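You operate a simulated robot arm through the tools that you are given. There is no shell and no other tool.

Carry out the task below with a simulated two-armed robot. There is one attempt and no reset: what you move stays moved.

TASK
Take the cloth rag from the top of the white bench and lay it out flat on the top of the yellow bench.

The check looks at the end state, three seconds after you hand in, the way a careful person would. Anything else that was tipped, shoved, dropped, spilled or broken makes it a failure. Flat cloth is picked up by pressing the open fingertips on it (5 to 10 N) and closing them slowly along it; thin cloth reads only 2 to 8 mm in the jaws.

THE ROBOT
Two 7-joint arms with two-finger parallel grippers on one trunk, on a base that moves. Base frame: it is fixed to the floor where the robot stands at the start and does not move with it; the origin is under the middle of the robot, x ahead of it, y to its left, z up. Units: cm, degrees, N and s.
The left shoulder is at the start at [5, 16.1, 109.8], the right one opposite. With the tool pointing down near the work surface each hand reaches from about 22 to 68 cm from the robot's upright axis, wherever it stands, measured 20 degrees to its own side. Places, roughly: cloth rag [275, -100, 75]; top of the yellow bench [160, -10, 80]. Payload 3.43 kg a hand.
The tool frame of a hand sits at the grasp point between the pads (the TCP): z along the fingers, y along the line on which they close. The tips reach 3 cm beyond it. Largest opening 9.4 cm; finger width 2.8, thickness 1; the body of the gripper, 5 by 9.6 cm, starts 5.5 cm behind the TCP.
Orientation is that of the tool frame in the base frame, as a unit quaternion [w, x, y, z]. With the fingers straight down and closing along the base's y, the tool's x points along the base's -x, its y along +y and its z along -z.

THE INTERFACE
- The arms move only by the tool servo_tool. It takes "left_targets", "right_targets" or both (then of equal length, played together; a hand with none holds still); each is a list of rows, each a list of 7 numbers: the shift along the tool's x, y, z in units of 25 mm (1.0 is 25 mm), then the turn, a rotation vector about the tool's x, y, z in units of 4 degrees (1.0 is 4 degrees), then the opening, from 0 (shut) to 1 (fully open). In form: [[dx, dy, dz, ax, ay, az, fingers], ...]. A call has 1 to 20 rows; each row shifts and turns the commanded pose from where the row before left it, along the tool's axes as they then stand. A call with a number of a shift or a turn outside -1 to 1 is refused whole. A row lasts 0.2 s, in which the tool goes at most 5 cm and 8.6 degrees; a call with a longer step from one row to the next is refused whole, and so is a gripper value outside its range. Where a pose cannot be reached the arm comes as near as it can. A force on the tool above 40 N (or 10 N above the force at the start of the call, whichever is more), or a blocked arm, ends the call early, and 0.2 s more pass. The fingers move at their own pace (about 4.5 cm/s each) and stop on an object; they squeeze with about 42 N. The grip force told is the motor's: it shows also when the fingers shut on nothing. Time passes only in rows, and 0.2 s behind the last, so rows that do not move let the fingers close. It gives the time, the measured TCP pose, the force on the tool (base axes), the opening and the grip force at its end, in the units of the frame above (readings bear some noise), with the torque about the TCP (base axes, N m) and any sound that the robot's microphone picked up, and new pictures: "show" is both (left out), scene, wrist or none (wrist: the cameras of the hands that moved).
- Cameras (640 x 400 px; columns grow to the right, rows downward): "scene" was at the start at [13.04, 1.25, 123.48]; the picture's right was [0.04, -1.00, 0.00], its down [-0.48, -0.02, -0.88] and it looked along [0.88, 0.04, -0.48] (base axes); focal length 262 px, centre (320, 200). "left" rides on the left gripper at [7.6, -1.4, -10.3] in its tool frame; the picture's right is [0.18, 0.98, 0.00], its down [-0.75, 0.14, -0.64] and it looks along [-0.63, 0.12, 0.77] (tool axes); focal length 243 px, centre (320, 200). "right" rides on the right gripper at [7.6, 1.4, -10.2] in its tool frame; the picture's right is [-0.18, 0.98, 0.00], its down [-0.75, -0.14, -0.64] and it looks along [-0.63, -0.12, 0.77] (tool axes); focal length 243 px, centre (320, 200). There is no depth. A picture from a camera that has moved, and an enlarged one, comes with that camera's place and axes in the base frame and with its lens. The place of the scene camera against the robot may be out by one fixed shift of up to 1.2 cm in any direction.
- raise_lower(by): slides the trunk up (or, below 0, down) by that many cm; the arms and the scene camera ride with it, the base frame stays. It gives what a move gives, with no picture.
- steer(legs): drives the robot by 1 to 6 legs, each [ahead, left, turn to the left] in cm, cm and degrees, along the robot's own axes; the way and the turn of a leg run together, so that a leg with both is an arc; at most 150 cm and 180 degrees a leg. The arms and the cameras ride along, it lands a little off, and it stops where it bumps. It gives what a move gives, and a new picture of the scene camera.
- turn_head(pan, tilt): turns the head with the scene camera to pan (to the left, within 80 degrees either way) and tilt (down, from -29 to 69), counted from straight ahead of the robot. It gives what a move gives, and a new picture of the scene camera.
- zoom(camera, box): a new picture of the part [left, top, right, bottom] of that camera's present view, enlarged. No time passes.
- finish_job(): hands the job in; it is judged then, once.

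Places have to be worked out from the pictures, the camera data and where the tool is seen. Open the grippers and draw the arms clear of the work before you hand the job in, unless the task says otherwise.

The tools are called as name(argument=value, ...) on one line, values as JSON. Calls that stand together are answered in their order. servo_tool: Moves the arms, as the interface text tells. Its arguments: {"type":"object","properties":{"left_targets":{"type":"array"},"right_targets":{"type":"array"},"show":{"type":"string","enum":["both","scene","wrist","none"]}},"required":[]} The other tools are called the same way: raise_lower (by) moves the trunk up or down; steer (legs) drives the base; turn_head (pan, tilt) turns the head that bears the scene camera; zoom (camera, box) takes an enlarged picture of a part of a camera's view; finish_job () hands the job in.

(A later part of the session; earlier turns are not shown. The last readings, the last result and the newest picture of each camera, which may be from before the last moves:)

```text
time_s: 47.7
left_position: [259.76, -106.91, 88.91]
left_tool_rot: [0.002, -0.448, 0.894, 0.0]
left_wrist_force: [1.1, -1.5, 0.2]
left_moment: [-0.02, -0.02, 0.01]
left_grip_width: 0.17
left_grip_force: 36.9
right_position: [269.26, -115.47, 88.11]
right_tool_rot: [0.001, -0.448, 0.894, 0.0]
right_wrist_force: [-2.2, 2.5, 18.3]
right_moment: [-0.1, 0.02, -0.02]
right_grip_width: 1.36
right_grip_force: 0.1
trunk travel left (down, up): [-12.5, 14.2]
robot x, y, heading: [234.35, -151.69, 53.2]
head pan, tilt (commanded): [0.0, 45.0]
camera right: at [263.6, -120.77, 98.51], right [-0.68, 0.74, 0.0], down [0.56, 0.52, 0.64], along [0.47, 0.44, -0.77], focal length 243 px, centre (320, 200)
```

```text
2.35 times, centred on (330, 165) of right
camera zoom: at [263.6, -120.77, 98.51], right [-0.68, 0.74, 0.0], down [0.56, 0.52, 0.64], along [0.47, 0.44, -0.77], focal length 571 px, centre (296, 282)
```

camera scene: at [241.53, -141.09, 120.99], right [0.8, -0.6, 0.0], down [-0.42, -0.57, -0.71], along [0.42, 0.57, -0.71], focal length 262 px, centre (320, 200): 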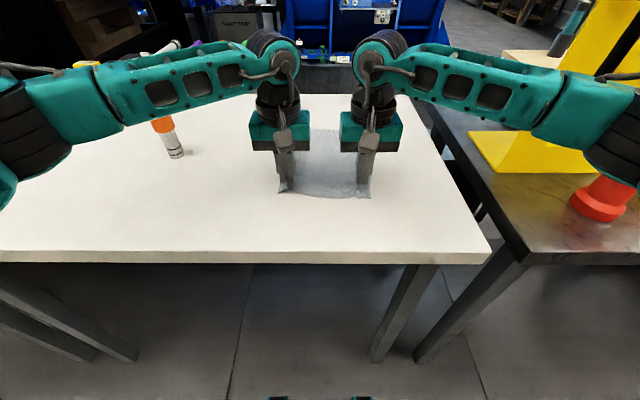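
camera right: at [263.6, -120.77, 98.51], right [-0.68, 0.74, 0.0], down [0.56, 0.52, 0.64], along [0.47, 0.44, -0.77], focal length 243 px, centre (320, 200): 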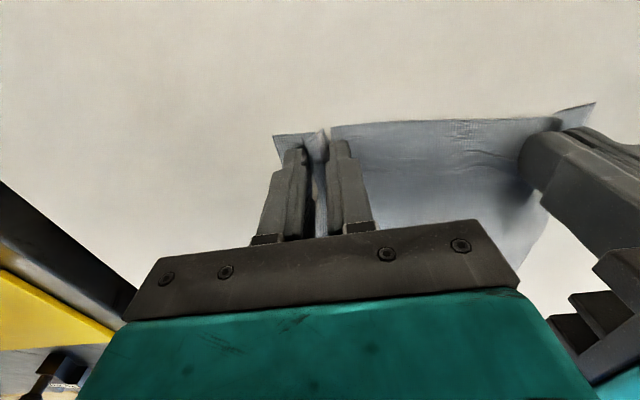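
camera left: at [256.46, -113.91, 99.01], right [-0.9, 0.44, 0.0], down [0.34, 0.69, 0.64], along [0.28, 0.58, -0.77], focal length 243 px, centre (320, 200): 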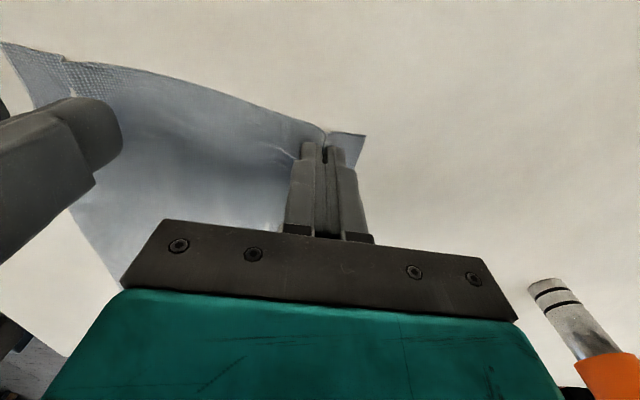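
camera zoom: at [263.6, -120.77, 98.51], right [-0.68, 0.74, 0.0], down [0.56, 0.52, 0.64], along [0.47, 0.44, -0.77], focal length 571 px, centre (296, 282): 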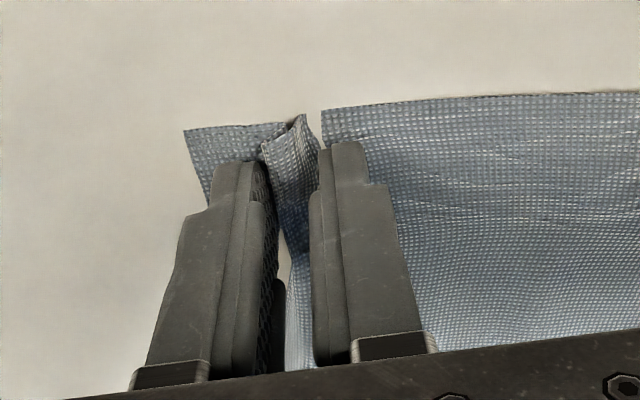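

A good tall fold stands between the right fingers. I ease the pressure a little and close fully.

servo_tool(right_targets=[[0, 0, -0.02, 0, 0, 0, 0.14], [0, 0, 0, 0, 0, 0, 0.12], [0, 0, 0, 0, 0, 0, 0.1], [0, 0, 0, 0, 0, 0, 0.08], [0, 0, 0, 0, 0, 0, 0.06], [0, 0, 0, 0, 0, 0, 0.04], [0, 0, 0, 0, 0, 0, 0.02], [0, 0, 0, 0, 0, 0, 0], [0, 0, 0, 0, 0, 0, 0], [0, 0, 0, 0, 0, 0, 0]], show="wrist")

zoom(camera="right", box=[230, 80, 430, 250])

```text
time_s: 49.9
left_position: [259.82, -107.03, 88.77]
left_tool_rot: [0.001, -0.448, 0.894, 0.001]
left_wrist_force: [7.4, -7.0, 0.0]
left_moment: [-0.18, -0.24, 0.07]
left_grip_width: 0.19
left_grip_force: 36.5
right_position: [269.23, -115.48, 88.15]
right_tool_rot: [0.001, -0.448, 0.894, 0.001]
right_wrist_force: [-7.6, 6.5, 10.3]
right_moment: [0.15, 0.24, -0.06]
right_grip_width: 0.19
right_grip_force: 37.2
trunk travel left (down, up): [-12.5, 14.2]
robot x, y, heading: [234.21, -151.8, 52.9]
head pan, tilt (commanded): [0.0, 45.0]
camera right: at [263.61, -120.76, 98.52], right [-0.68, 0.74, 0.0], down [0.56, 0.52, 0.64], along [0.47, 0.44, -0.77], focal length 243 px, centre (320, 200)
```

right: 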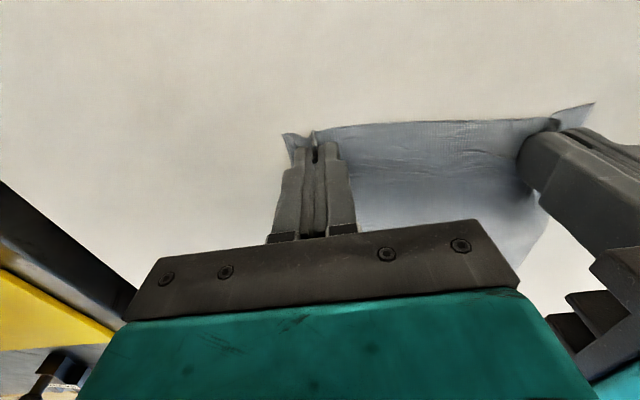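

```text
2.35 times, centred on (330, 165) of right
camera zoom: at [263.61, -120.76, 98.52], right [-0.68, 0.74, 0.0], down [0.56, 0.52, 0.64], along [0.47, 0.44, -0.77], focal length 571 px, centre (296, 282)
```

zoom: 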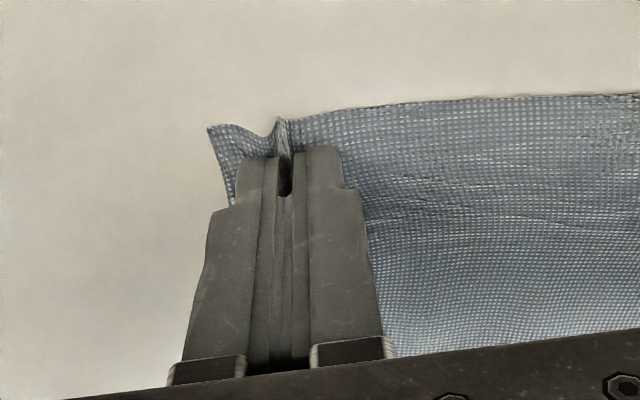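

Both jaws now read 0.19 cm with cloth in them. I relieve the lateral tension slightly and lift both hands together by about 12 cm.

servo_tool(left_targets=[[0, -0.05, -0.1, 0, 0, 0, 0], [0, -0.03, -0.3, 0, 0, 0, 0], [0, 0, -0.4, 0, 0, 0, 0], [0, 0, -0.5, 0, 0, 0, 0], [0, 0, -0.5, 0, 0, 0, 0], [0, 0, -0.5, 0, 0, 0, 0], [0, 0, -0.5, 0, 0, 0, 0], [0, 0, -0.5, 0, 0, 0, 0], [0, 0, -0.5, 0, 0, 0, 0], [0, 0, -0.5, 0, 0, 0, 0], [0, 0, -0.5, 0, 0, 0, 0], [0, 0, 0, 0, 0, 0, 0]], right_targets=[[0, 0.05, -0.3, 0, 0, 0, 0], [0, 0.03, -0.4, 0, 0, 0, 0], [0, 0, -0.4, 0, 0, 0, 0], [0, 0, -0.5, 0, 0, 0, 0], [0, 0, -0.5, 0, 0, 0, 0], [0, 0, -0.5, 0, 0, 0, 0], [0, 0, -0.5, 0, 0, 0, 0], [0, 0, -0.5, 0, 0, 0, 0], [0, 0, -0.5, 0, 0, 0, 0], [0, 0, -0.5, 0, 0, 0, 0], [0, 0, -0.5, 0, 0, 0, 0], [0, 0, 0, 0, 0, 0, 0]], show="both")

```text
time_s: 52.5
left_position: [259.91, -107.04, 100.8]
left_tool_rot: [0.0, -0.448, 0.894, 0.0]
left_wrist_force: [3.1, -1.4, 0.3]
left_moment: [-0.06, -0.05, 0.0]
left_grip_width: 0.14
left_grip_force: 36.7
right_position: [269.2, -115.45, 100.86]
right_tool_rot: [0.0, -0.449, 0.894, 0.0]
right_wrist_force: [-2.2, 2.2, 0.0]
right_moment: [0.06, 0.05, -0.05]
right_grip_width: 0.17
right_grip_force: 36.6
trunk travel left (down, up): [-12.5, 14.2]
robot x, y, heading: [234.0, -151.55, 52.8]
head pan, tilt (commanded): [0.0, 45.0]
camera scene: at [241.53, -141.08, 120.99], right [0.8, -0.6, 0.0], down [-0.42, -0.57, -0.71], along [0.42, 0.57, -0.71], focal length 262 px, centre (320, 200)
camera right: at [263.48, -120.6, 111.18], right [-0.68, 0.74, 0.0], down [0.56, 0.52, 0.64], along [0.47, 0.43, -0.77], focal length 243 px, centre (320, 200)
camera left: at [256.62, -114.01, 111.11], right [-0.9, 0.44, 0.0], down [0.34, 0.69, 0.64], along [0.28, 0.58, -0.77], focal length 243 px, centre (320, 200)
```

scene: 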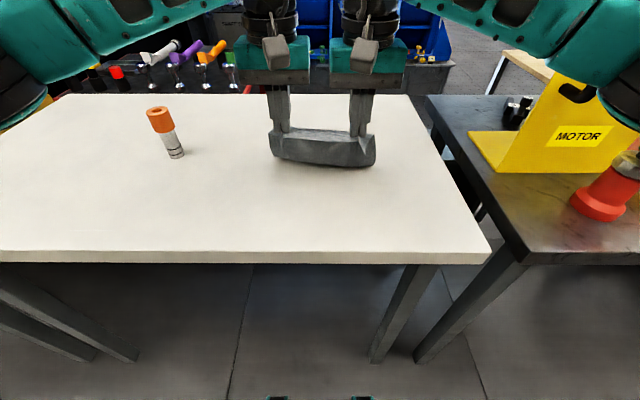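
right: 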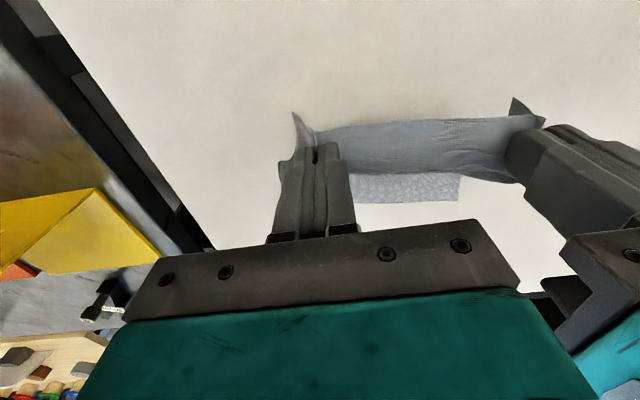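
left: 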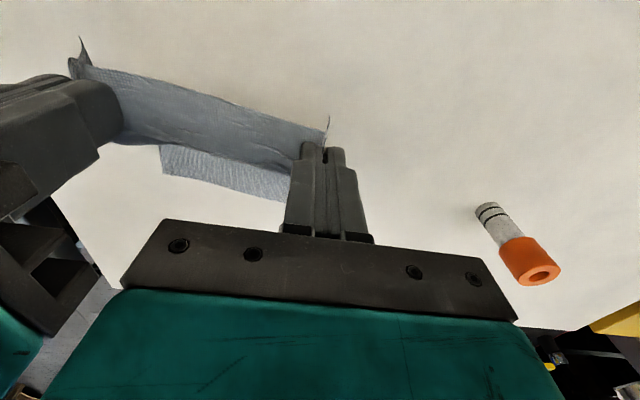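

Both hands hold the rag and it hangs cleanly. I raise the trunk to lift the hem clear of the bench.

raise_lower(by=13)

turn_head(pan=0, tilt=42)

```text
time_s: 54.1
left_position: [259.96, -106.97, 113.92]
left_tool_rot: [0.0, -0.449, 0.894, 0.001]
left_wrist_force: [2.1, -2.4, -0.4]
left_moment: [-0.05, -0.06, 0.04]
left_grip_width: 0.16
left_grip_force: 36.1
right_position: [269.26, -115.48, 113.72]
right_tool_rot: [0.001, -0.447, 0.894, 0.0]
right_wrist_force: [-2.6, 1.6, -0.2]
right_moment: [0.04, 0.1, -0.02]
right_grip_width: 0.15
right_grip_force: 36.4
trunk travel left (down, up): [-25.5, 1.2]
robot x, y, heading: [234.44, -151.58, 53.1]
head pan, tilt (commanded): [0.0, 45.0]
```

```text
time_s: 54.7
left_position: [259.98, -107.05, 113.77]
left_tool_rot: [0.001, -0.448, 0.894, 0.0]
left_wrist_force: [2.7, -1.6, -0.3]
left_moment: [-0.04, -0.04, 0.0]
left_grip_width: 0.18
left_grip_force: 36.8
right_position: [269.12, -115.47, 113.7]
right_tool_rot: [0.0, -0.447, 0.895, 0.0]
right_wrist_force: [-2.0, 2.0, 0.0]
right_moment: [0.06, 0.08, -0.03]
right_grip_width: 0.16
right_grip_force: 36.5
trunk travel left (down, up): [-25.5, 1.2]
robot x, y, heading: [234.43, -151.42, 53.2]
head pan, tilt (commanded): [0.0, 42.0]
camera scene: at [241.66, -140.9, 134.43], right [0.8, -0.6, 0.0], down [-0.4, -0.54, -0.74], along [0.45, 0.59, -0.67], focal length 262 px, centre (320, 200)
```

scene: 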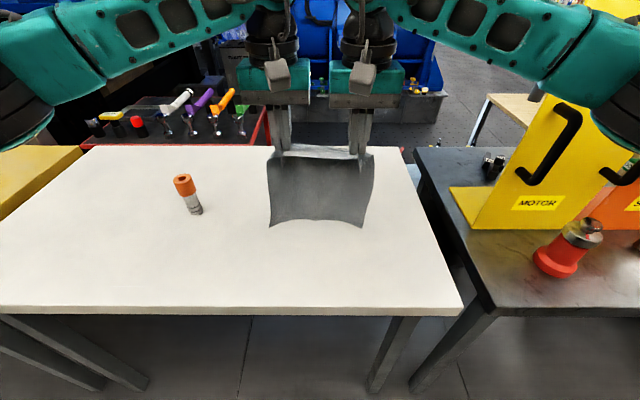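

The rag hangs fully between the hands with its hem just about at the bench top. I lift 4 cm more with the arms, then back straight out into the aisle.

servo_tool(left_targets=[[0, 0, -0.3, 0, 0, 0, 0], [0, 0, -0.4, 0, 0, 0, 0], [0, 0, -0.4, 0, 0, 0, 0], [0, 0, -0.4, 0, 0, 0, 0], [0, 0, -0.2, 0, 0, 0, 0], [0, 0, 0, 0, 0, 0, 0]], right_targets=[[0, 0, -0.3, 0, 0, 0, 0], [0, 0, -0.4, 0, 0, 0, 0], [0, 0, -0.4, 0, 0, 0, 0], [0, 0, -0.4, 0, 0, 0, 0], [0, 0, -0.2, 0, 0, 0, 0], [0, 0, 0, 0, 0, 0, 0]], show="none")

steer(legs=[[-28, 0, 0]])

```text
time_s: 56.1
left_position: [260.04, -107.02, 118.01]
left_tool_rot: [0.002, -0.447, 0.895, -0.001]
left_wrist_force: [1.7, -1.5, 0.2]
left_moment: [-0.05, -0.05, 0.04]
left_grip_width: 0.17
left_grip_force: 36.3
right_position: [269.13, -115.43, 117.99]
right_tool_rot: [-0.001, -0.447, 0.895, 0.001]
right_wrist_force: [-1.8, 2.0, 0.2]
right_moment: [0.03, 0.05, 0.01]
right_grip_width: 0.15
right_grip_force: 36.8
trunk travel left (down, up): [-25.5, 1.2]
robot x, y, heading: [234.05, -151.73, 53.3]
head pan, tilt (commanded): [0.0, 42.0]
```

```text
time_s: 58.1
left_position: [243.34, -129.1, 118.02]
left_tool_rot: [0.001, -0.448, 0.894, 0.001]
left_wrist_force: [2.5, -1.2, -0.8]
left_moment: [-0.03, -0.04, 0.02]
left_grip_width: 0.16
left_grip_force: 36.3
right_position: [252.58, -137.63, 117.99]
right_tool_rot: [0.0, -0.447, 0.894, 0.0]
right_wrist_force: [-1.7, 1.1, -0.5]
right_moment: [0.04, 0.06, -0.03]
right_grip_width: 0.17
right_grip_force: 36.9
trunk travel left (down, up): [-25.5, 1.2]
robot x, y, heading: [217.76, -173.65, 53.1]
head pan, tilt (commanded): [0.0, 42.0]
camera scene: at [225.03, -163.09, 134.44], right [0.8, -0.6, 0.0], down [-0.4, -0.54, -0.74], along [0.45, 0.59, -0.67], focal length 262 px, centre (320, 200)
```

scene: 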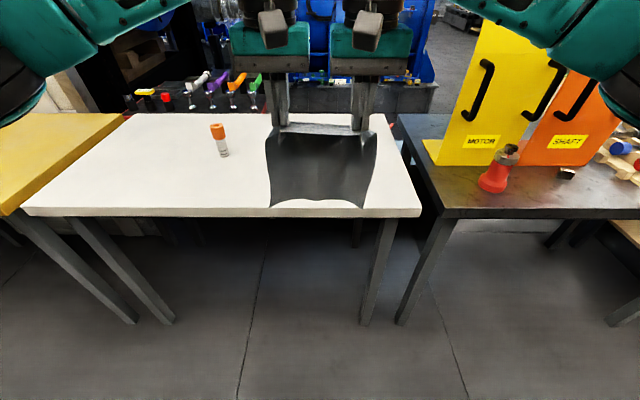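

The cloth now hangs over the aisle, about 12 cm clear of the bench edge. I strafe left ~110 cm to stand before the right half of the yellow bench.

steer(legs=[[-3, 0, 0], [0, 110, 0]])

```text
time_s: 68.5
left_position: [153.18, -65.17, 117.92]
left_tool_rot: [0.001, -0.447, 0.895, 0.001]
left_wrist_force: [1.9, -2.1, -0.3]
left_moment: [-0.07, -0.07, -0.01]
left_grip_width: 0.16
left_grip_force: 36.7
right_position: [162.13, -73.29, 118.05]
right_tool_rot: [0.0, -0.446, 0.895, -0.001]
right_wrist_force: [-0.9, 1.1, 0.4]
right_moment: [0.07, 0.05, -0.05]
right_grip_width: 0.17
right_grip_force: 36.5
trunk travel left (down, up): [-25.5, 1.2]
robot x, y, heading: [127.63, -109.45, 53.0]
head pan, tilt (commanded): [0.0, 42.0]
camera scene: at [134.71, -98.91, 134.43], right [0.8, -0.6, 0.0], down [-0.4, -0.53, -0.74], along [0.45, 0.59, -0.67], focal length 262 px, centre (320, 200)
```

scene: 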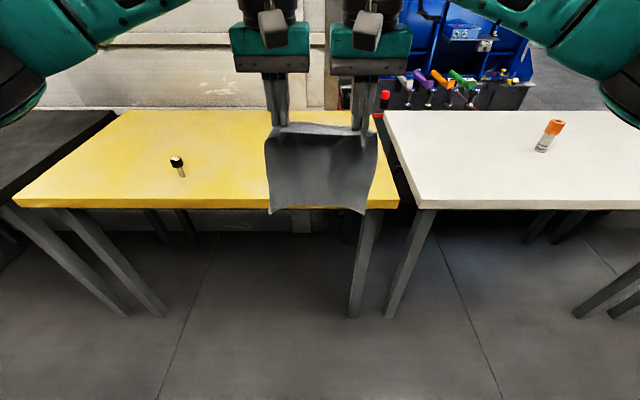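

The rag hangs clear above bench level; the yellow top's front edge is ~67 cm ahead, its right end ~21 cm to my right, and the small black-headed item is ~44 cm to my left. I drive straight ahead 33 cm so the rag comes over the yellow top.

steer(legs=[[33, 0, 0]])

```text
time_s: 70.7
left_position: [172.96, -38.83, 118.12]
left_tool_rot: [0.001, -0.447, 0.895, 0.0]
left_wrist_force: [1.1, -1.7, -1.0]
left_moment: [-0.04, -0.05, -0.05]
left_grip_width: 0.18
left_grip_force: 36.4
right_position: [181.99, -47.09, 117.96]
right_tool_rot: [0.0, -0.446, 0.895, 0.001]
right_wrist_force: [-1.2, 1.8, -0.6]
right_moment: [0.07, 0.07, -0.05]
right_grip_width: 0.16
right_grip_force: 37.1
trunk travel left (down, up): [-25.5, 1.2]
robot x, y, heading: [146.92, -83.32, 53.0]
head pan, tilt (commanded): [0.0, 42.0]
camera scene: at [154.53, -72.61, 134.42], right [0.8, -0.6, 0.0], down [-0.4, -0.53, -0.74], along [0.45, 0.59, -0.67], focal length 262 px, centre (320, 200)
```

scene: 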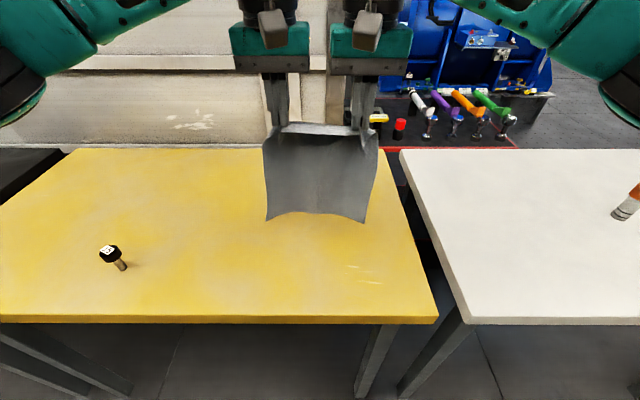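

The yellow top is at z ≈ 85, front edge ~35 cm and back edge ~94 cm from my axis; hands are about 16 cm in over the top. I extend both hands 14 cm farther over the bench so the hem can land at the far side.

servo_tool(left_targets=[[-0.3, 0, 0, 0, 0, 0, 0], [-0.5, 0, 0, 0, 0, 0, 0], [-0.6, 0, 0, 0, 0, 0, 0], [-0.7, 0, 0, 0, 0, 0, 0], [-0.7, 0, 0, 0, 0, 0, 0], [-0.7, 0, 0, 0, 0, 0, 0], [-0.7, 0, 0, 0, 0, 0, 0], [-0.6, 0, 0, 0, 0, 0, 0], [-0.5, 0, 0, 0, 0, 0, 0], [-0.3, 0, 0, 0, 0, 0, 0], [0, 0, 0, 0, 0, 0, 0], [0, 0, 0, 0, 0, 0, 0]], right_targets=[[-0.34, 0, 0, 0, 0, 0, 0], [-0.54, 0, 0, 0, 0, 0, 0], [-0.64, 0, 0, 0, 0, 0, 0], [-0.74, 0, 0, 0, 0, 0, 0], [-0.74, 0, 0, 0, 0, 0, 0], [-0.74, 0, 0, 0, 0, 0, 0], [-0.74, 0, 0, 0, 0, 0, 0], [-0.64, 0, 0, 0, 0, 0, 0], [-0.54, 0, 0, 0, 0, 0, 0], [-0.34, 0, 0, 0, 0, 0, 0], [0, 0, 0, 0, 0, 0, 0], [0, 0, 0, 0, 0, 0, 0]], show="both")

```text
time_s: 73.3
left_position: [178.29, -30.04, 117.32]
left_tool_rot: [0.001, -0.443, 0.897, -0.004]
left_wrist_force: [24.3, -19.1, 0.3]
left_moment: [-0.57, -0.76, 0.3]
left_grip_width: 0.19
left_grip_force: 36.6
left hand out of reach, approached as far as the arm can: row 7, 8, 9, 10
right_position: [188.88, -38.36, 117.58]
right_tool_rot: [-0.002, -0.45, 0.893, 0.004]
right_wrist_force: [-23.8, 18.8, -0.7]
right_moment: [0.61, 0.71, -0.2]
right_grip_width: 0.22
right_grip_force: 36.7
right hand out of reach, approached as far as the arm can: row 7, 8, 9, 10
trunk travel left (down, up): [-25.5, 1.2]
robot x, y, heading: [147.08, -82.95, 52.9]
head pan, tilt (commanded): [0.0, 42.0]
camera scene: at [154.5, -72.66, 134.43], right [0.8, -0.6, 0.0], down [-0.4, -0.53, -0.74], along [0.45, 0.59, -0.67], focal length 262 px, centre (320, 200)
camera right: at [183.28, -43.76, 127.98], right [-0.68, 0.73, 0.01], down [0.57, 0.52, 0.64], along [0.46, 0.44, -0.77], focal length 243 px, centre (320, 200)
camera left: at [174.74, -37.01, 127.67], right [-0.89, 0.45, -0.01], down [0.34, 0.69, 0.64], along [0.29, 0.57, -0.77], focal length 243 px, centre (320, 200)
```

scene: 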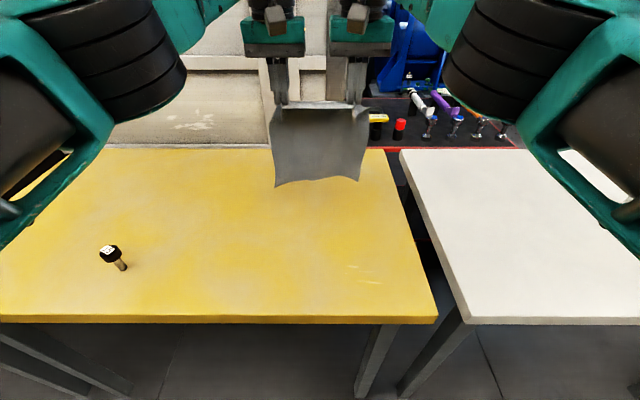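
right: 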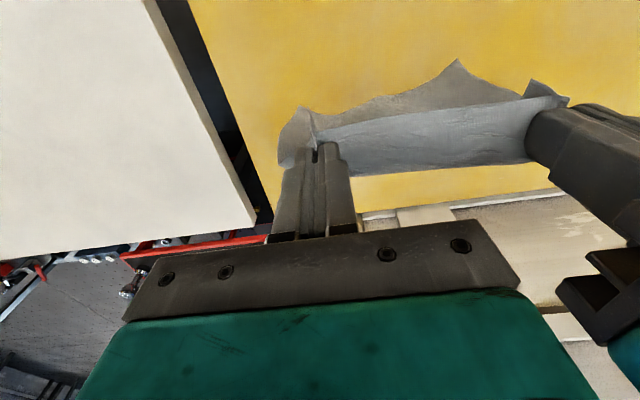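
left: 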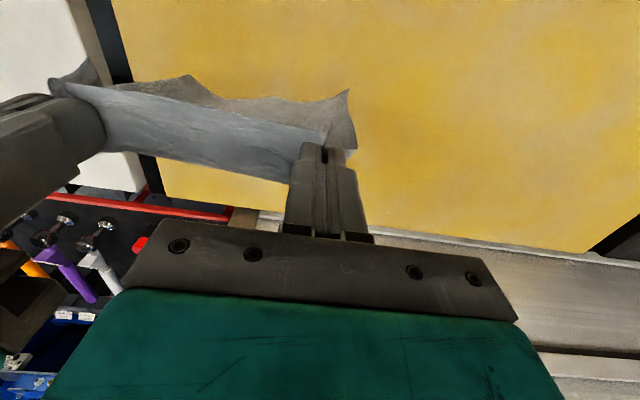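

The arms hit their reach limit at ~61 cm and spread slightly, tensioning the cloth. I draw both commanded poses back ~5 cm to relax it.

servo_tool(left_targets=[[0.5, 0, 0, 0, 0, 0, 0], [0.5, 0, 0, 0, 0, 0, 0], [0.5, 0, 0, 0, 0, 0, 0], [0.5, 0, 0, 0, 0, 0, 0], [0, 0, 0, 0, 0, 0, 0]], right_targets=[[0.5, 0, 0, 0, 0, 0, 0], [0.5, 0, 0, 0, 0, 0, 0], [0.5, 0, 0, 0, 0, 0, 0], [0.5, 0, 0, 0, 0, 0, 0], [0, 0, 0, 0, 0, 0, 0]], show="none")

```text
time_s: 74.5
left_position: [175.17, -34.08, 117.14]
left_tool_rot: [0.002, -0.444, 0.896, -0.002]
left_wrist_force: [25.5, -18.2, 0.0]
left_moment: [-0.6, -0.79, 0.28]
left_grip_width: 0.2
left_grip_force: 36.1
right_position: [185.79, -42.36, 117.44]
right_tool_rot: [0.0, -0.449, 0.893, 0.004]
right_wrist_force: [-25.4, 19.8, -0.6]
right_moment: [0.62, 0.79, -0.24]
right_grip_width: 0.22
right_grip_force: 36.4
right hand out of reach, approached as far as the arm can: row 1
trunk travel left (down, up): [-25.5, 1.2]
robot x, y, heading: [147.46, -83.26, 52.8]
head pan, tilt (commanded): [0.0, 42.0]
```

The tension stayed because the clamped poses had spread 1.1 cm. I bring the hands back together laterally.

servo_tool(left_targets=[[0, -0.1, 0, 0, 0, 0, 0], [0, -0.1, 0, 0, 0, 0, 0], [0, 0, 0, 0, 0, 0, 0]], right_targets=[[0, 0.1, 0, 0, 0, 0, 0], [0, 0.1, 0, 0, 0, 0, 0], [0, 0, 0, 0, 0, 0, 0]], show="none")

```text
time_s: 75.3
left_position: [175.39, -34.06, 117.29]
left_tool_rot: [0.001, -0.446, 0.895, 0.0]
left_wrist_force: [17.3, -12.2, 1.8]
left_moment: [-0.38, -0.53, 0.19]
left_grip_width: 0.2
left_grip_force: 35.5
right_position: [185.83, -42.25, 117.59]
right_tool_rot: [0.0, -0.447, 0.894, 0.001]
right_wrist_force: [-17.8, 12.3, -0.3]
right_moment: [0.39, 0.53, -0.1]
right_grip_width: 0.18
right_grip_force: 36.7
trunk travel left (down, up): [-25.5, 1.2]
robot x, y, heading: [147.2, -83.2, 52.7]
head pan, tilt (commanded): [0.0, 42.0]
```

Tension dropped from 32 N to 21 N; I bring the hands a further ~1 cm together to relax it to a couple of newtons.

servo_tool(left_targets=[[0, -0.1, 0, 0, 0, 0, 0], [0, -0.1, 0, 0, 0, 0, 0], [0, -0.04, 0, 0, 0, 0, 0], [0, 0, 0, 0, 0, 0, 0]], right_targets=[[0, 0.1, 0, 0, 0, 0, 0], [0, 0.1, 0, 0, 0, 0, 0], [0, 0.04, 0, 0, 0, 0, 0], [0, 0, 0, 0, 0, 0, 0]], show="scene")

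```text
time_s: 76.3
left_position: [175.76, -34.25, 117.37]
left_tool_rot: [0.0, -0.448, 0.894, 0.0]
left_wrist_force: [2.1, -1.1, 0.3]
left_moment: [-0.05, -0.05, 0.04]
left_grip_width: 0.18
left_grip_force: 36.6
right_position: [185.43, -41.92, 117.58]
right_tool_rot: [0.0, -0.445, 0.895, 0.0]
right_wrist_force: [-2.4, 0.6, -0.3]
right_moment: [0.04, 0.08, -0.04]
right_grip_width: 0.16
right_grip_force: 36.7
trunk travel left (down, up): [-25.5, 1.2]
robot x, y, heading: [146.91, -83.13, 52.7]
head pan, tilt (commanded): [0.0, 42.0]
camera scene: at [154.49, -72.65, 134.43], right [0.8, -0.6, 0.0], down [-0.4, -0.53, -0.74], along [0.45, 0.59, -0.67], focal length 262 px, centre (320, 200)
```

scene: 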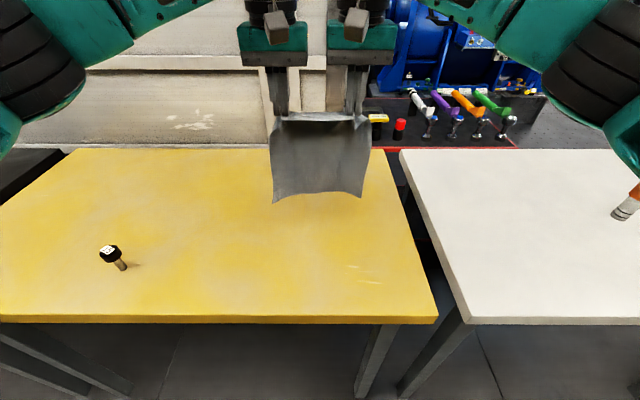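

Tension is back to ~2 N. I tilt the head down to check how much room the base has under the bench edge before nudging closer.

turn_head(pan=0, tilt=66)

```text
time_s: 77.2
left_position: [175.9, -34.47, 117.32]
left_tool_rot: [0.0, -0.447, 0.894, 0.001]
left_wrist_force: [0.0, -0.5, 1.0]
left_moment: [-0.02, 0.01, 0.0]
left_grip_width: 0.16
left_grip_force: 36.0
right_position: [185.41, -41.9, 117.56]
right_tool_rot: [0.0, -0.447, 0.895, 0.0]
right_wrist_force: [-0.3, -0.1, -0.6]
right_moment: [-0.02, 0.01, 0.02]
right_grip_width: 0.17
right_grip_force: 36.8
trunk travel left (down, up): [-25.5, 1.2]
robot x, y, heading: [147.04, -83.22, 52.7]
head pan, tilt (commanded): [0.0, 66.0]
camera scene: at [153.04, -74.58, 131.39], right [0.8, -0.6, 0.0], down [-0.55, -0.73, -0.41], along [0.25, 0.33, -0.91], focal length 262 px, centre (320, 200)
```

scene: 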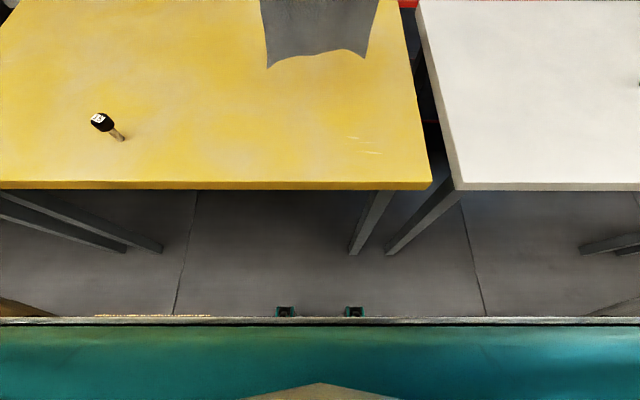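

The floor is visible right up to ~13 cm ahead of my axis, so there is ample room; the small item on the bench (≈7 cm tall, 43 cm to my left) stays well clear. I move 9 cm closer.

steer(legs=[[9, 0, 0]])

turn_head(pan=0, tilt=45)

```text
time_s: 78.3
left_position: [181.24, -27.22, 117.37]
left_tool_rot: [0.0, -0.447, 0.894, 0.0]
left_wrist_force: [0.7, 0.5, -0.3]
left_moment: [-0.03, 0.04, 0.03]
left_grip_width: 0.15
left_grip_force: 36.8
right_position: [190.83, -34.69, 117.54]
right_tool_rot: [0.0, -0.448, 0.894, 0.0]
right_wrist_force: [0.6, 0.4, 0.3]
right_moment: [-0.01, 0.01, -0.01]
right_grip_width: 0.18
right_grip_force: 36.5
trunk travel left (down, up): [-25.5, 1.2]
robot x, y, heading: [152.26, -76.1, 53.2]
head pan, tilt (commanded): [0.0, 66.0]
camera scene: at [158.49, -67.34, 131.38], right [0.8, -0.6, 0.0], down [-0.55, -0.73, -0.41], along [0.24, 0.32, -0.91], focal length 262 px, centre (320, 200)
```

scene: 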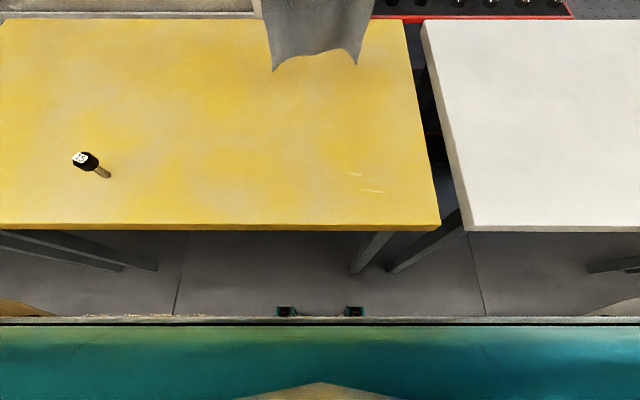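

```text
time_s: 79.1
left_position: [181.26, -27.13, 117.35]
left_tool_rot: [0.0, -0.447, 0.895, 0.0]
left_wrist_force: [0.2, 0.5, 0.0]
left_moment: [0.01, -0.03, 0.01]
left_grip_width: 0.17
left_grip_force: 37.0
right_position: [190.76, -34.75, 117.57]
right_tool_rot: [0.0, -0.448, 0.894, 0.0]
right_wrist_force: [0.0, 0.0, -0.2]
right_moment: [0.01, 0.01, 0.01]
right_grip_width: 0.19
right_grip_force: 36.7
trunk travel left (down, up): [-25.5, 1.2]
robot x, y, heading: [152.65, -76.12, 53.2]
head pan, tilt (commanded): [0.0, 45.0]
camera scene: at [159.75, -65.65, 133.99], right [0.8, -0.6, 0.0], down [-0.43, -0.57, -0.71], along [0.42, 0.56, -0.71], focal length 262 px, centre (320, 200)
```

scene: 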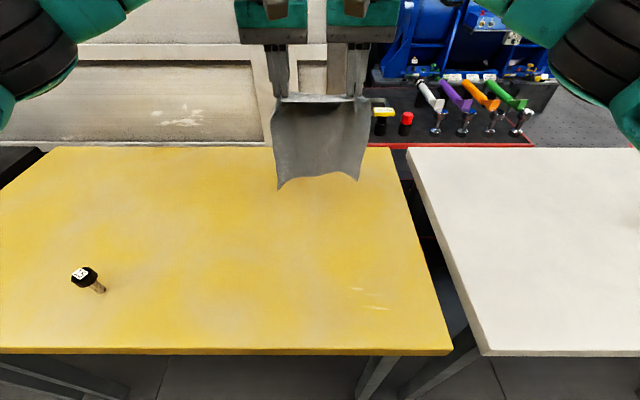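

The edge is now ~26 cm from my axis, so the hands are ~30 cm in from the front and the hem hangs ~8 cm above the top. I lower 6 cm while extending 3 cm farther.

servo_tool(left_targets=[[0, 0, 0.3, 0, 0, 0, 0], [-0.1, 0, 0.4, 0, 0, 0, 0], [-0.2, 0, 0.4, 0, 0, 0, 0], [-0.2, 0, 0.4, 0, 0, 0, 0], [-0.2, 0, 0.4, 0, 0, 0, 0], [-0.2, 0, 0.3, 0, 0, 0, 0], [-0.2, 0, 0.2, 0, 0, 0, 0], [0, 0, 0, 0, 0, 0, 0]], right_targets=[[0, 0, 0.3, 0, 0, 0, 0], [-0.1, 0, 0.4, 0, 0, 0, 0], [-0.2, 0, 0.4, 0, 0, 0, 0], [-0.2, 0, 0.4, 0, 0, 0, 0], [-0.2, 0, 0.4, 0, 0, 0, 0], [-0.2, 0, 0.3, 0, 0, 0, 0], [-0.2, 0, 0.2, 0, 0, 0, 0], [0, 0, 0, 0, 0, 0, 0]], show="both")

```text
time_s: 80.9
left_position: [182.76, -25.06, 111.33]
left_tool_rot: [0.001, -0.447, 0.895, 0.0]
left_wrist_force: [0.5, -1.1, 0.0]
left_moment: [-0.03, -0.01, -0.01]
left_grip_width: 0.17
left_grip_force: 36.2
right_position: [192.48, -32.53, 111.57]
right_tool_rot: [0.0, -0.447, 0.894, 0.0]
right_wrist_force: [-0.4, 1.5, 0.5]
right_moment: [0.03, 0.05, -0.02]
right_grip_width: 0.2
right_grip_force: 36.8
trunk travel left (down, up): [-25.5, 1.2]
robot x, y, heading: [152.34, -76.31, 53.1]
head pan, tilt (commanded): [0.0, 45.0]
camera scene: at [159.74, -65.66, 134.0], right [0.8, -0.6, 0.0], down [-0.42, -0.57, -0.71], along [0.43, 0.57, -0.71], focal length 262 px, centre (320, 200)
camera right: at [186.78, -37.78, 122.03], right [-0.68, 0.74, 0.0], down [0.57, 0.52, 0.64], along [0.47, 0.43, -0.77], focal length 243 px, centre (320, 200)
camera left: at [179.43, -31.98, 121.66], right [-0.9, 0.44, 0.0], down [0.34, 0.69, 0.64], along [0.28, 0.58, -0.77], focal length 243 px, centre (320, 200)
```

scene: 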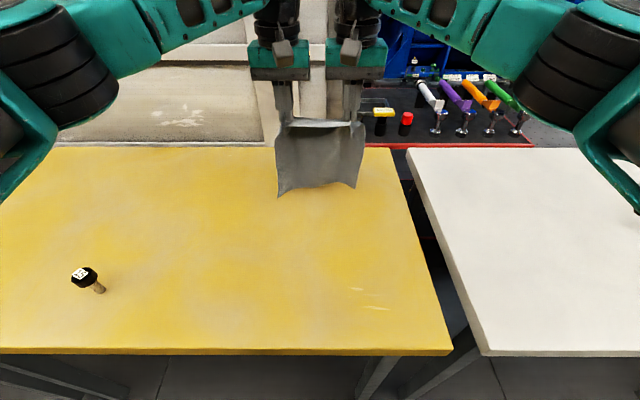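
right: 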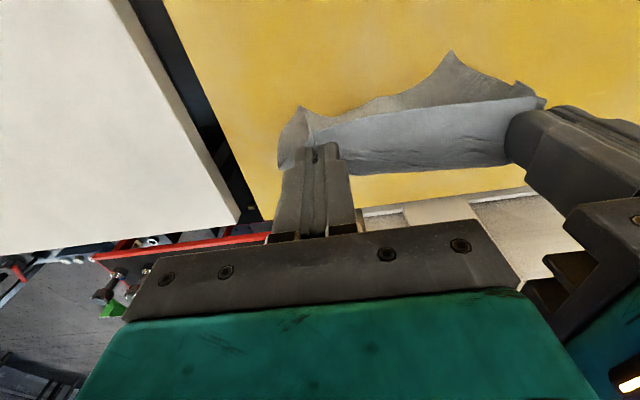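
left: 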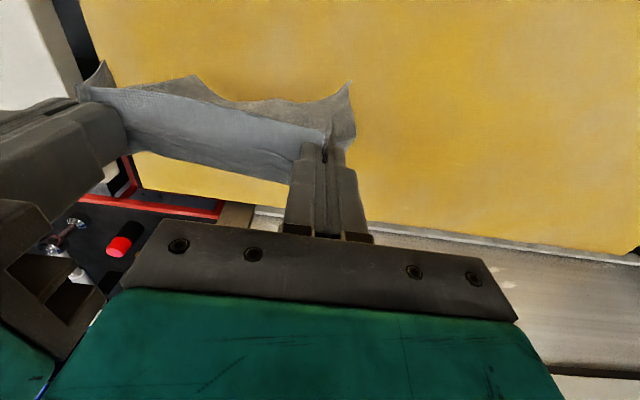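

The hem corners are ~3–4 cm above the top, straight below the hands at ~59 cm. I lower until the hem nearly touches, then begin the lay: down and back toward me together so the hem trails away.

servo_tool(left_targets=[[0, 0, 0.25, 0, 0, 0, 0], [0, 0, 0.25, 0, 0, 0, 0], [0, 0, 0.25, 0, 0, 0, 0], [0, 0, 0.25, 0, 0, 0, 0], [0, 0, 0, 0, 0, 0, 0], [0, 0, 0, 0, 0, 0, 0], [0.2, 0, 0.2, 0, 0, 0, 0], [0.3, 0, 0.2, 0, 0, 0, 0], [0.3, 0, 0.2, 0, 0, 0, 0], [0.3, 0, 0.2, 0, 0, 0, 0], [0.3, 0, 0.2, 0, 0, 0, 0], [0.3, 0, 0.2, 0, 0, 0, 0], [0, 0, 0, 0, 0, 0, 0]], right_targets=[[0, 0, 0.25, 0, 0, 0, 0], [0, 0, 0.25, 0, 0, 0, 0], [0, 0, 0.25, 0, 0, 0, 0], [0, 0, 0.25, 0, 0, 0, 0], [0, 0, 0, 0, 0, 0, 0], [0, 0, 0, 0, 0, 0, 0], [0.2, 0, 0.2, 0, 0, 0, 0], [0.3, 0, 0.2, 0, 0, 0, 0], [0.3, 0, 0.2, 0, 0, 0, 0], [0.3, 0, 0.2, 0, 0, 0, 0], [0.3, 0, 0.2, 0, 0, 0, 0], [0.3, 0, 0.2, 0, 0, 0, 0], [0, 0, 0, 0, 0, 0, 0]], show="both")

```text
time_s: 83.7
left_position: [180.33, -28.26, 105.82]
left_tool_rot: [0.001, -0.448, 0.894, 0.001]
left_wrist_force: [1.4, -0.9, -0.5]
left_moment: [-0.04, -0.02, 0.03]
left_grip_width: 0.17
left_grip_force: 36.1
right_position: [189.82, -36.0, 106.02]
right_tool_rot: [-0.001, -0.447, 0.895, 0.0]
right_wrist_force: [-1.1, 0.4, 1.1]
right_moment: [0.02, 0.05, 0.01]
right_grip_width: 0.18
right_grip_force: 36.3
trunk travel left (down, up): [-25.5, 1.2]
robot x, y, heading: [152.62, -76.15, 52.8]
head pan, tilt (commanded): [0.0, 45.0]
camera scene: at [159.75, -65.66, 133.99], right [0.8, -0.6, 0.0], down [-0.42, -0.57, -0.71], along [0.42, 0.57, -0.71], focal length 262 px, centre (320, 200)
camera right: at [184.22, -41.18, 116.5], right [-0.68, 0.74, 0.0], down [0.57, 0.52, 0.64], along [0.47, 0.43, -0.77], focal length 243 px, centre (320, 200)
camera left: at [176.9, -35.35, 116.17], right [-0.9, 0.44, 0.0], down [0.34, 0.69, 0.64], along [0.28, 0.58, -0.77], focal length 243 px, centre (320, 200)
```

scene: 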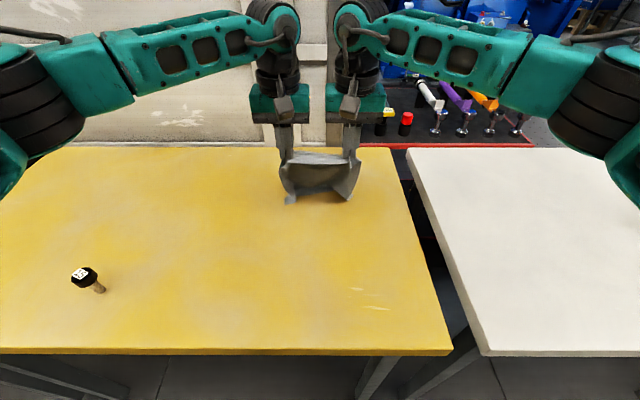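
right: 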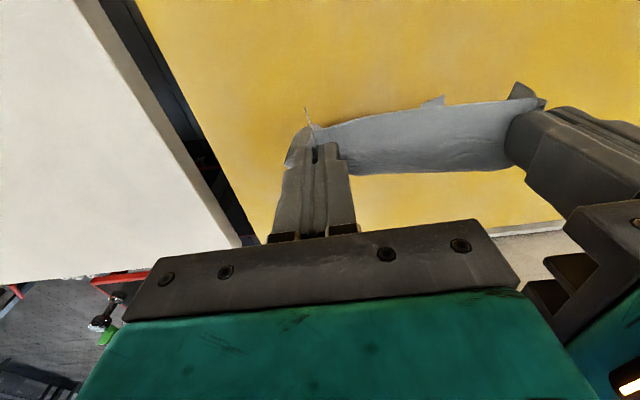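
left: 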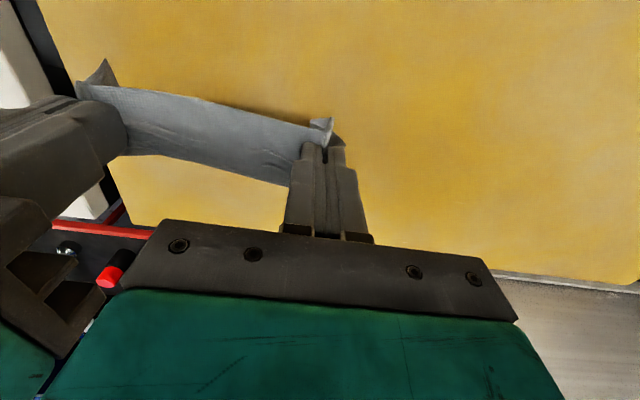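

The hem appears to be at the table now and trailing forward. I zoom in to see how the cloth is draping.

zoom(camera="scene", box=[240, 110, 400, 230])

```text
3.33 times, centred on (320, 170) of scene
camera zoom: at [159.75, -65.66, 133.99], right [0.8, -0.6, 0.0], down [-0.42, -0.57, -0.71], along [0.42, 0.57, -0.71], focal length 874 px, centre (320, 300)
```

zoom: 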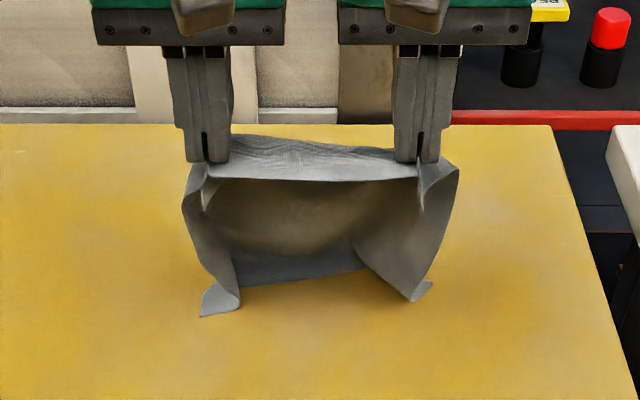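

The hem strip looks slightly turned under toward me where it touched. I lift 1 cm and draw back 4 cm at that height so the dragging hem straightens out behind.

servo_tool(left_targets=[[0, 0, -0.2, 0, 0, 0, 0], [0.1, 0, -0.2, 0, 0, 0, 0], [0.3, 0, 0, 0, 0, 0, 0], [0.3, 0, 0, 0, 0, 0, 0], [0.3, 0, 0, 0, 0, 0, 0], [0.3, 0, 0, 0, 0, 0, 0], [0.3, 0, 0, 0, 0, 0, 0], [0, 0, 0, 0, 0, 0, 0], [0, 0, 0, 0, 0, 0, 0]], right_targets=[[0, 0, -0.2, 0, 0, 0, 0], [0.1, 0, -0.2, 0, 0, 0, 0], [0.3, 0, 0, 0, 0, 0, 0], [0.3, 0, 0, 0, 0, 0, 0], [0.3, 0, 0, 0, 0, 0, 0], [0.3, 0, 0, 0, 0, 0, 0], [0.3, 0, 0, 0, 0, 0, 0], [0, 0, 0, 0, 0, 0, 0], [0, 0, 0, 0, 0, 0, 0]], show="wrist")

zoom(camera="scene", box=[240, 110, 400, 230])

```text
time_s: 85.7
left_position: [177.91, -31.49, 106.88]
left_tool_rot: [-0.001, -0.447, 0.895, 0.001]
left_wrist_force: [1.5, -0.3, 1.1]
left_moment: [-0.02, -0.03, -0.01]
left_grip_width: 0.2
left_grip_force: 36.6
right_position: [187.41, -39.22, 107.06]
right_tool_rot: [0.0, -0.447, 0.894, 0.0]
right_wrist_force: [-0.5, 0.0, 0.0]
right_moment: [0.03, 0.01, -0.01]
right_grip_width: 0.16
right_grip_force: 36.8
trunk travel left (down, up): [-25.5, 1.2]
robot x, y, heading: [153.0, -76.03, 53.0]
head pan, tilt (commanded): [0.0, 45.0]
camera right: at [181.83, -44.37, 117.51], right [-0.68, 0.74, 0.0], down [0.57, 0.52, 0.64], along [0.47, 0.43, -0.77], focal length 243 px, centre (320, 200)
camera left: at [174.51, -38.55, 117.14], right [-0.9, 0.44, 0.0], down [0.34, 0.69, 0.64], along [0.28, 0.58, -0.77], focal length 243 px, centre (320, 200)
```

right: 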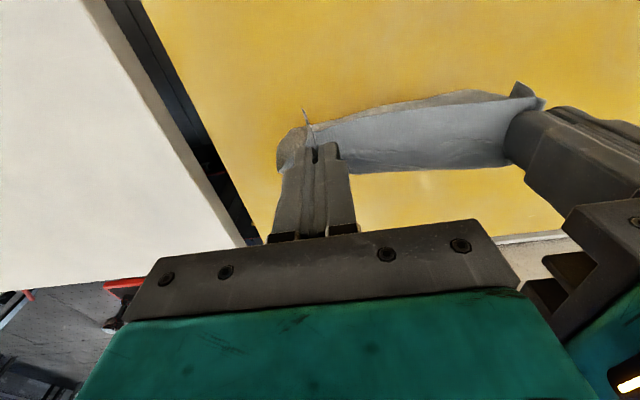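
left: 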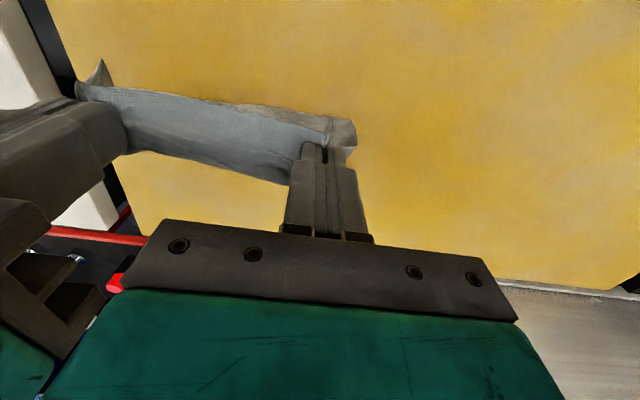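

```text
3.33 times, centred on (320, 170) of scene
camera zoom: at [159.75, -65.66, 134.0], right [0.8, -0.6, 0.0], down [-0.42, -0.57, -0.71], along [0.42, 0.57, -0.71], focal length 874 px, centre (320, 300)
```

zoom: 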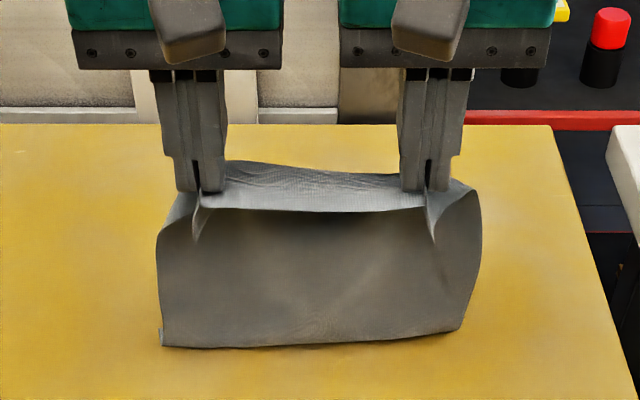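

The hem now lies straight and trails about 6–7 cm beyond the hands, right at the table. I continue down and back along a near-taut arc.

servo_tool(left_targets=[[0.36, 0, 0.24, 0, 0, 0, 0], [0.36, 0, 0.24, 0, 0, 0, 0], [0.34, 0, 0.24, 0, 0, 0, 0], [0.34, 0, 0.24, 0, 0, 0, 0], [0.32, 0, 0.2, 0, 0, 0, 0], [0.25, 0, 0.2, 0, 0, 0, 0], [0.25, 0, 0.2, 0, 0, 0, 0], [0.25, 0, 0.2, 0, 0, 0, 0], [0.25, 0, 0.2, 0, 0, 0, 0], [0, 0, 0, 0, 0, 0, 0]], right_targets=[[0.36, 0, 0.24, 0, 0, 0, 0], [0.36, 0, 0.24, 0, 0, 0, 0], [0.34, 0, 0.24, 0, 0, 0, 0], [0.34, 0, 0.24, 0, 0, 0, 0], [0.32, 0, 0.2, 0, 0, 0, 0], [0.25, 0, 0.2, 0, 0, 0, 0], [0.25, 0, 0.2, 0, 0, 0, 0], [0.25, 0, 0.2, 0, 0, 0, 0], [0.25, 0, 0.2, 0, 0, 0, 0], [0, 0, 0, 0, 0, 0, 0]], show="both")

zoom(camera="scene", box=[220, 110, 420, 260])

```text
time_s: 87.9
left_position: [173.76, -36.89, 101.91]
left_tool_rot: [0.0, -0.448, 0.894, 0.001]
left_wrist_force: [0.8, -0.5, 0.0]
left_moment: [-0.04, -0.02, -0.01]
left_grip_width: 0.17
left_grip_force: 36.3
right_position: [183.36, -44.6, 102.23]
right_tool_rot: [0.0, -0.447, 0.895, 0.0]
right_wrist_force: [-0.7, 0.1, -0.5]
right_moment: [0.03, 0.02, 0.0]
right_grip_width: 0.16
right_grip_force: 36.5
trunk travel left (down, up): [-25.5, 1.2]
robot x, y, heading: [152.5, -76.3, 53.0]
head pan, tilt (commanded): [0.0, 45.0]
camera scene: at [159.75, -65.66, 134.0], right [0.8, -0.6, 0.0], down [-0.42, -0.57, -0.71], along [0.42, 0.57, -0.71], focal length 262 px, centre (320, 200)
camera right: at [177.76, -49.8, 112.57], right [-0.68, 0.74, 0.0], down [0.57, 0.52, 0.64], along [0.47, 0.43, -0.77], focal length 243 px, centre (320, 200)
camera left: at [170.45, -43.98, 112.23], right [-0.9, 0.44, 0.0], down [0.34, 0.69, 0.64], along [0.28, 0.58, -0.77], focal length 243 px, centre (320, 200)
```

scene: 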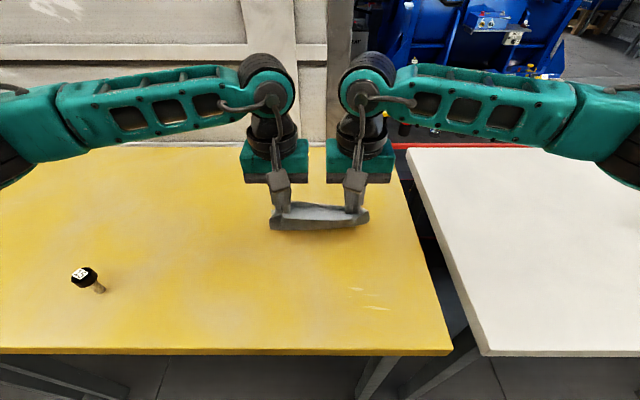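
right: 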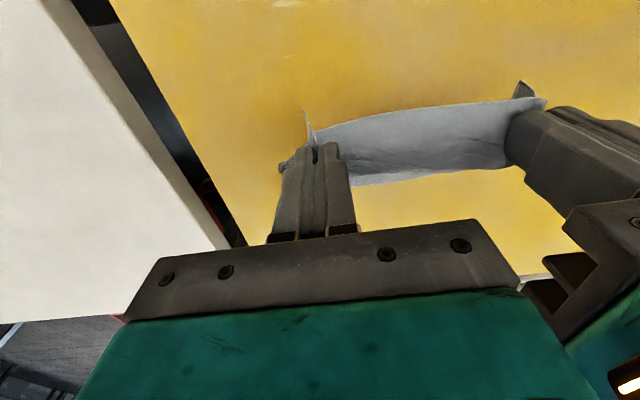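
left: 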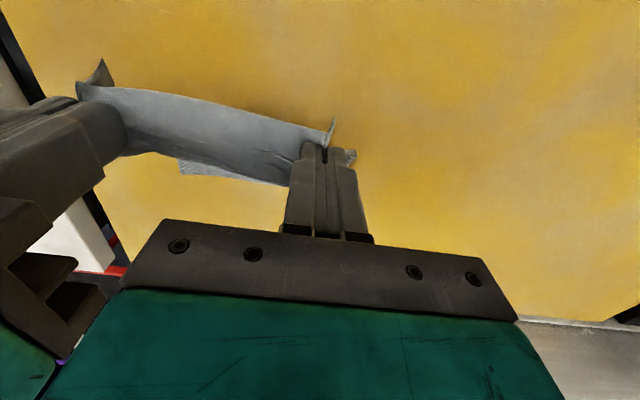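

```text
2.67 times, centred on (320, 185) of scene
camera zoom: at [159.75, -65.66, 134.0], right [0.8, -0.6, 0.0], down [-0.42, -0.57, -0.71], along [0.42, 0.57, -0.71], focal length 700 px, centre (320, 240)
```

zoom: 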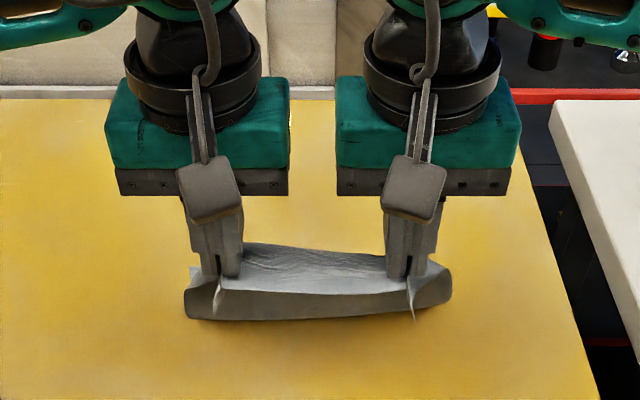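

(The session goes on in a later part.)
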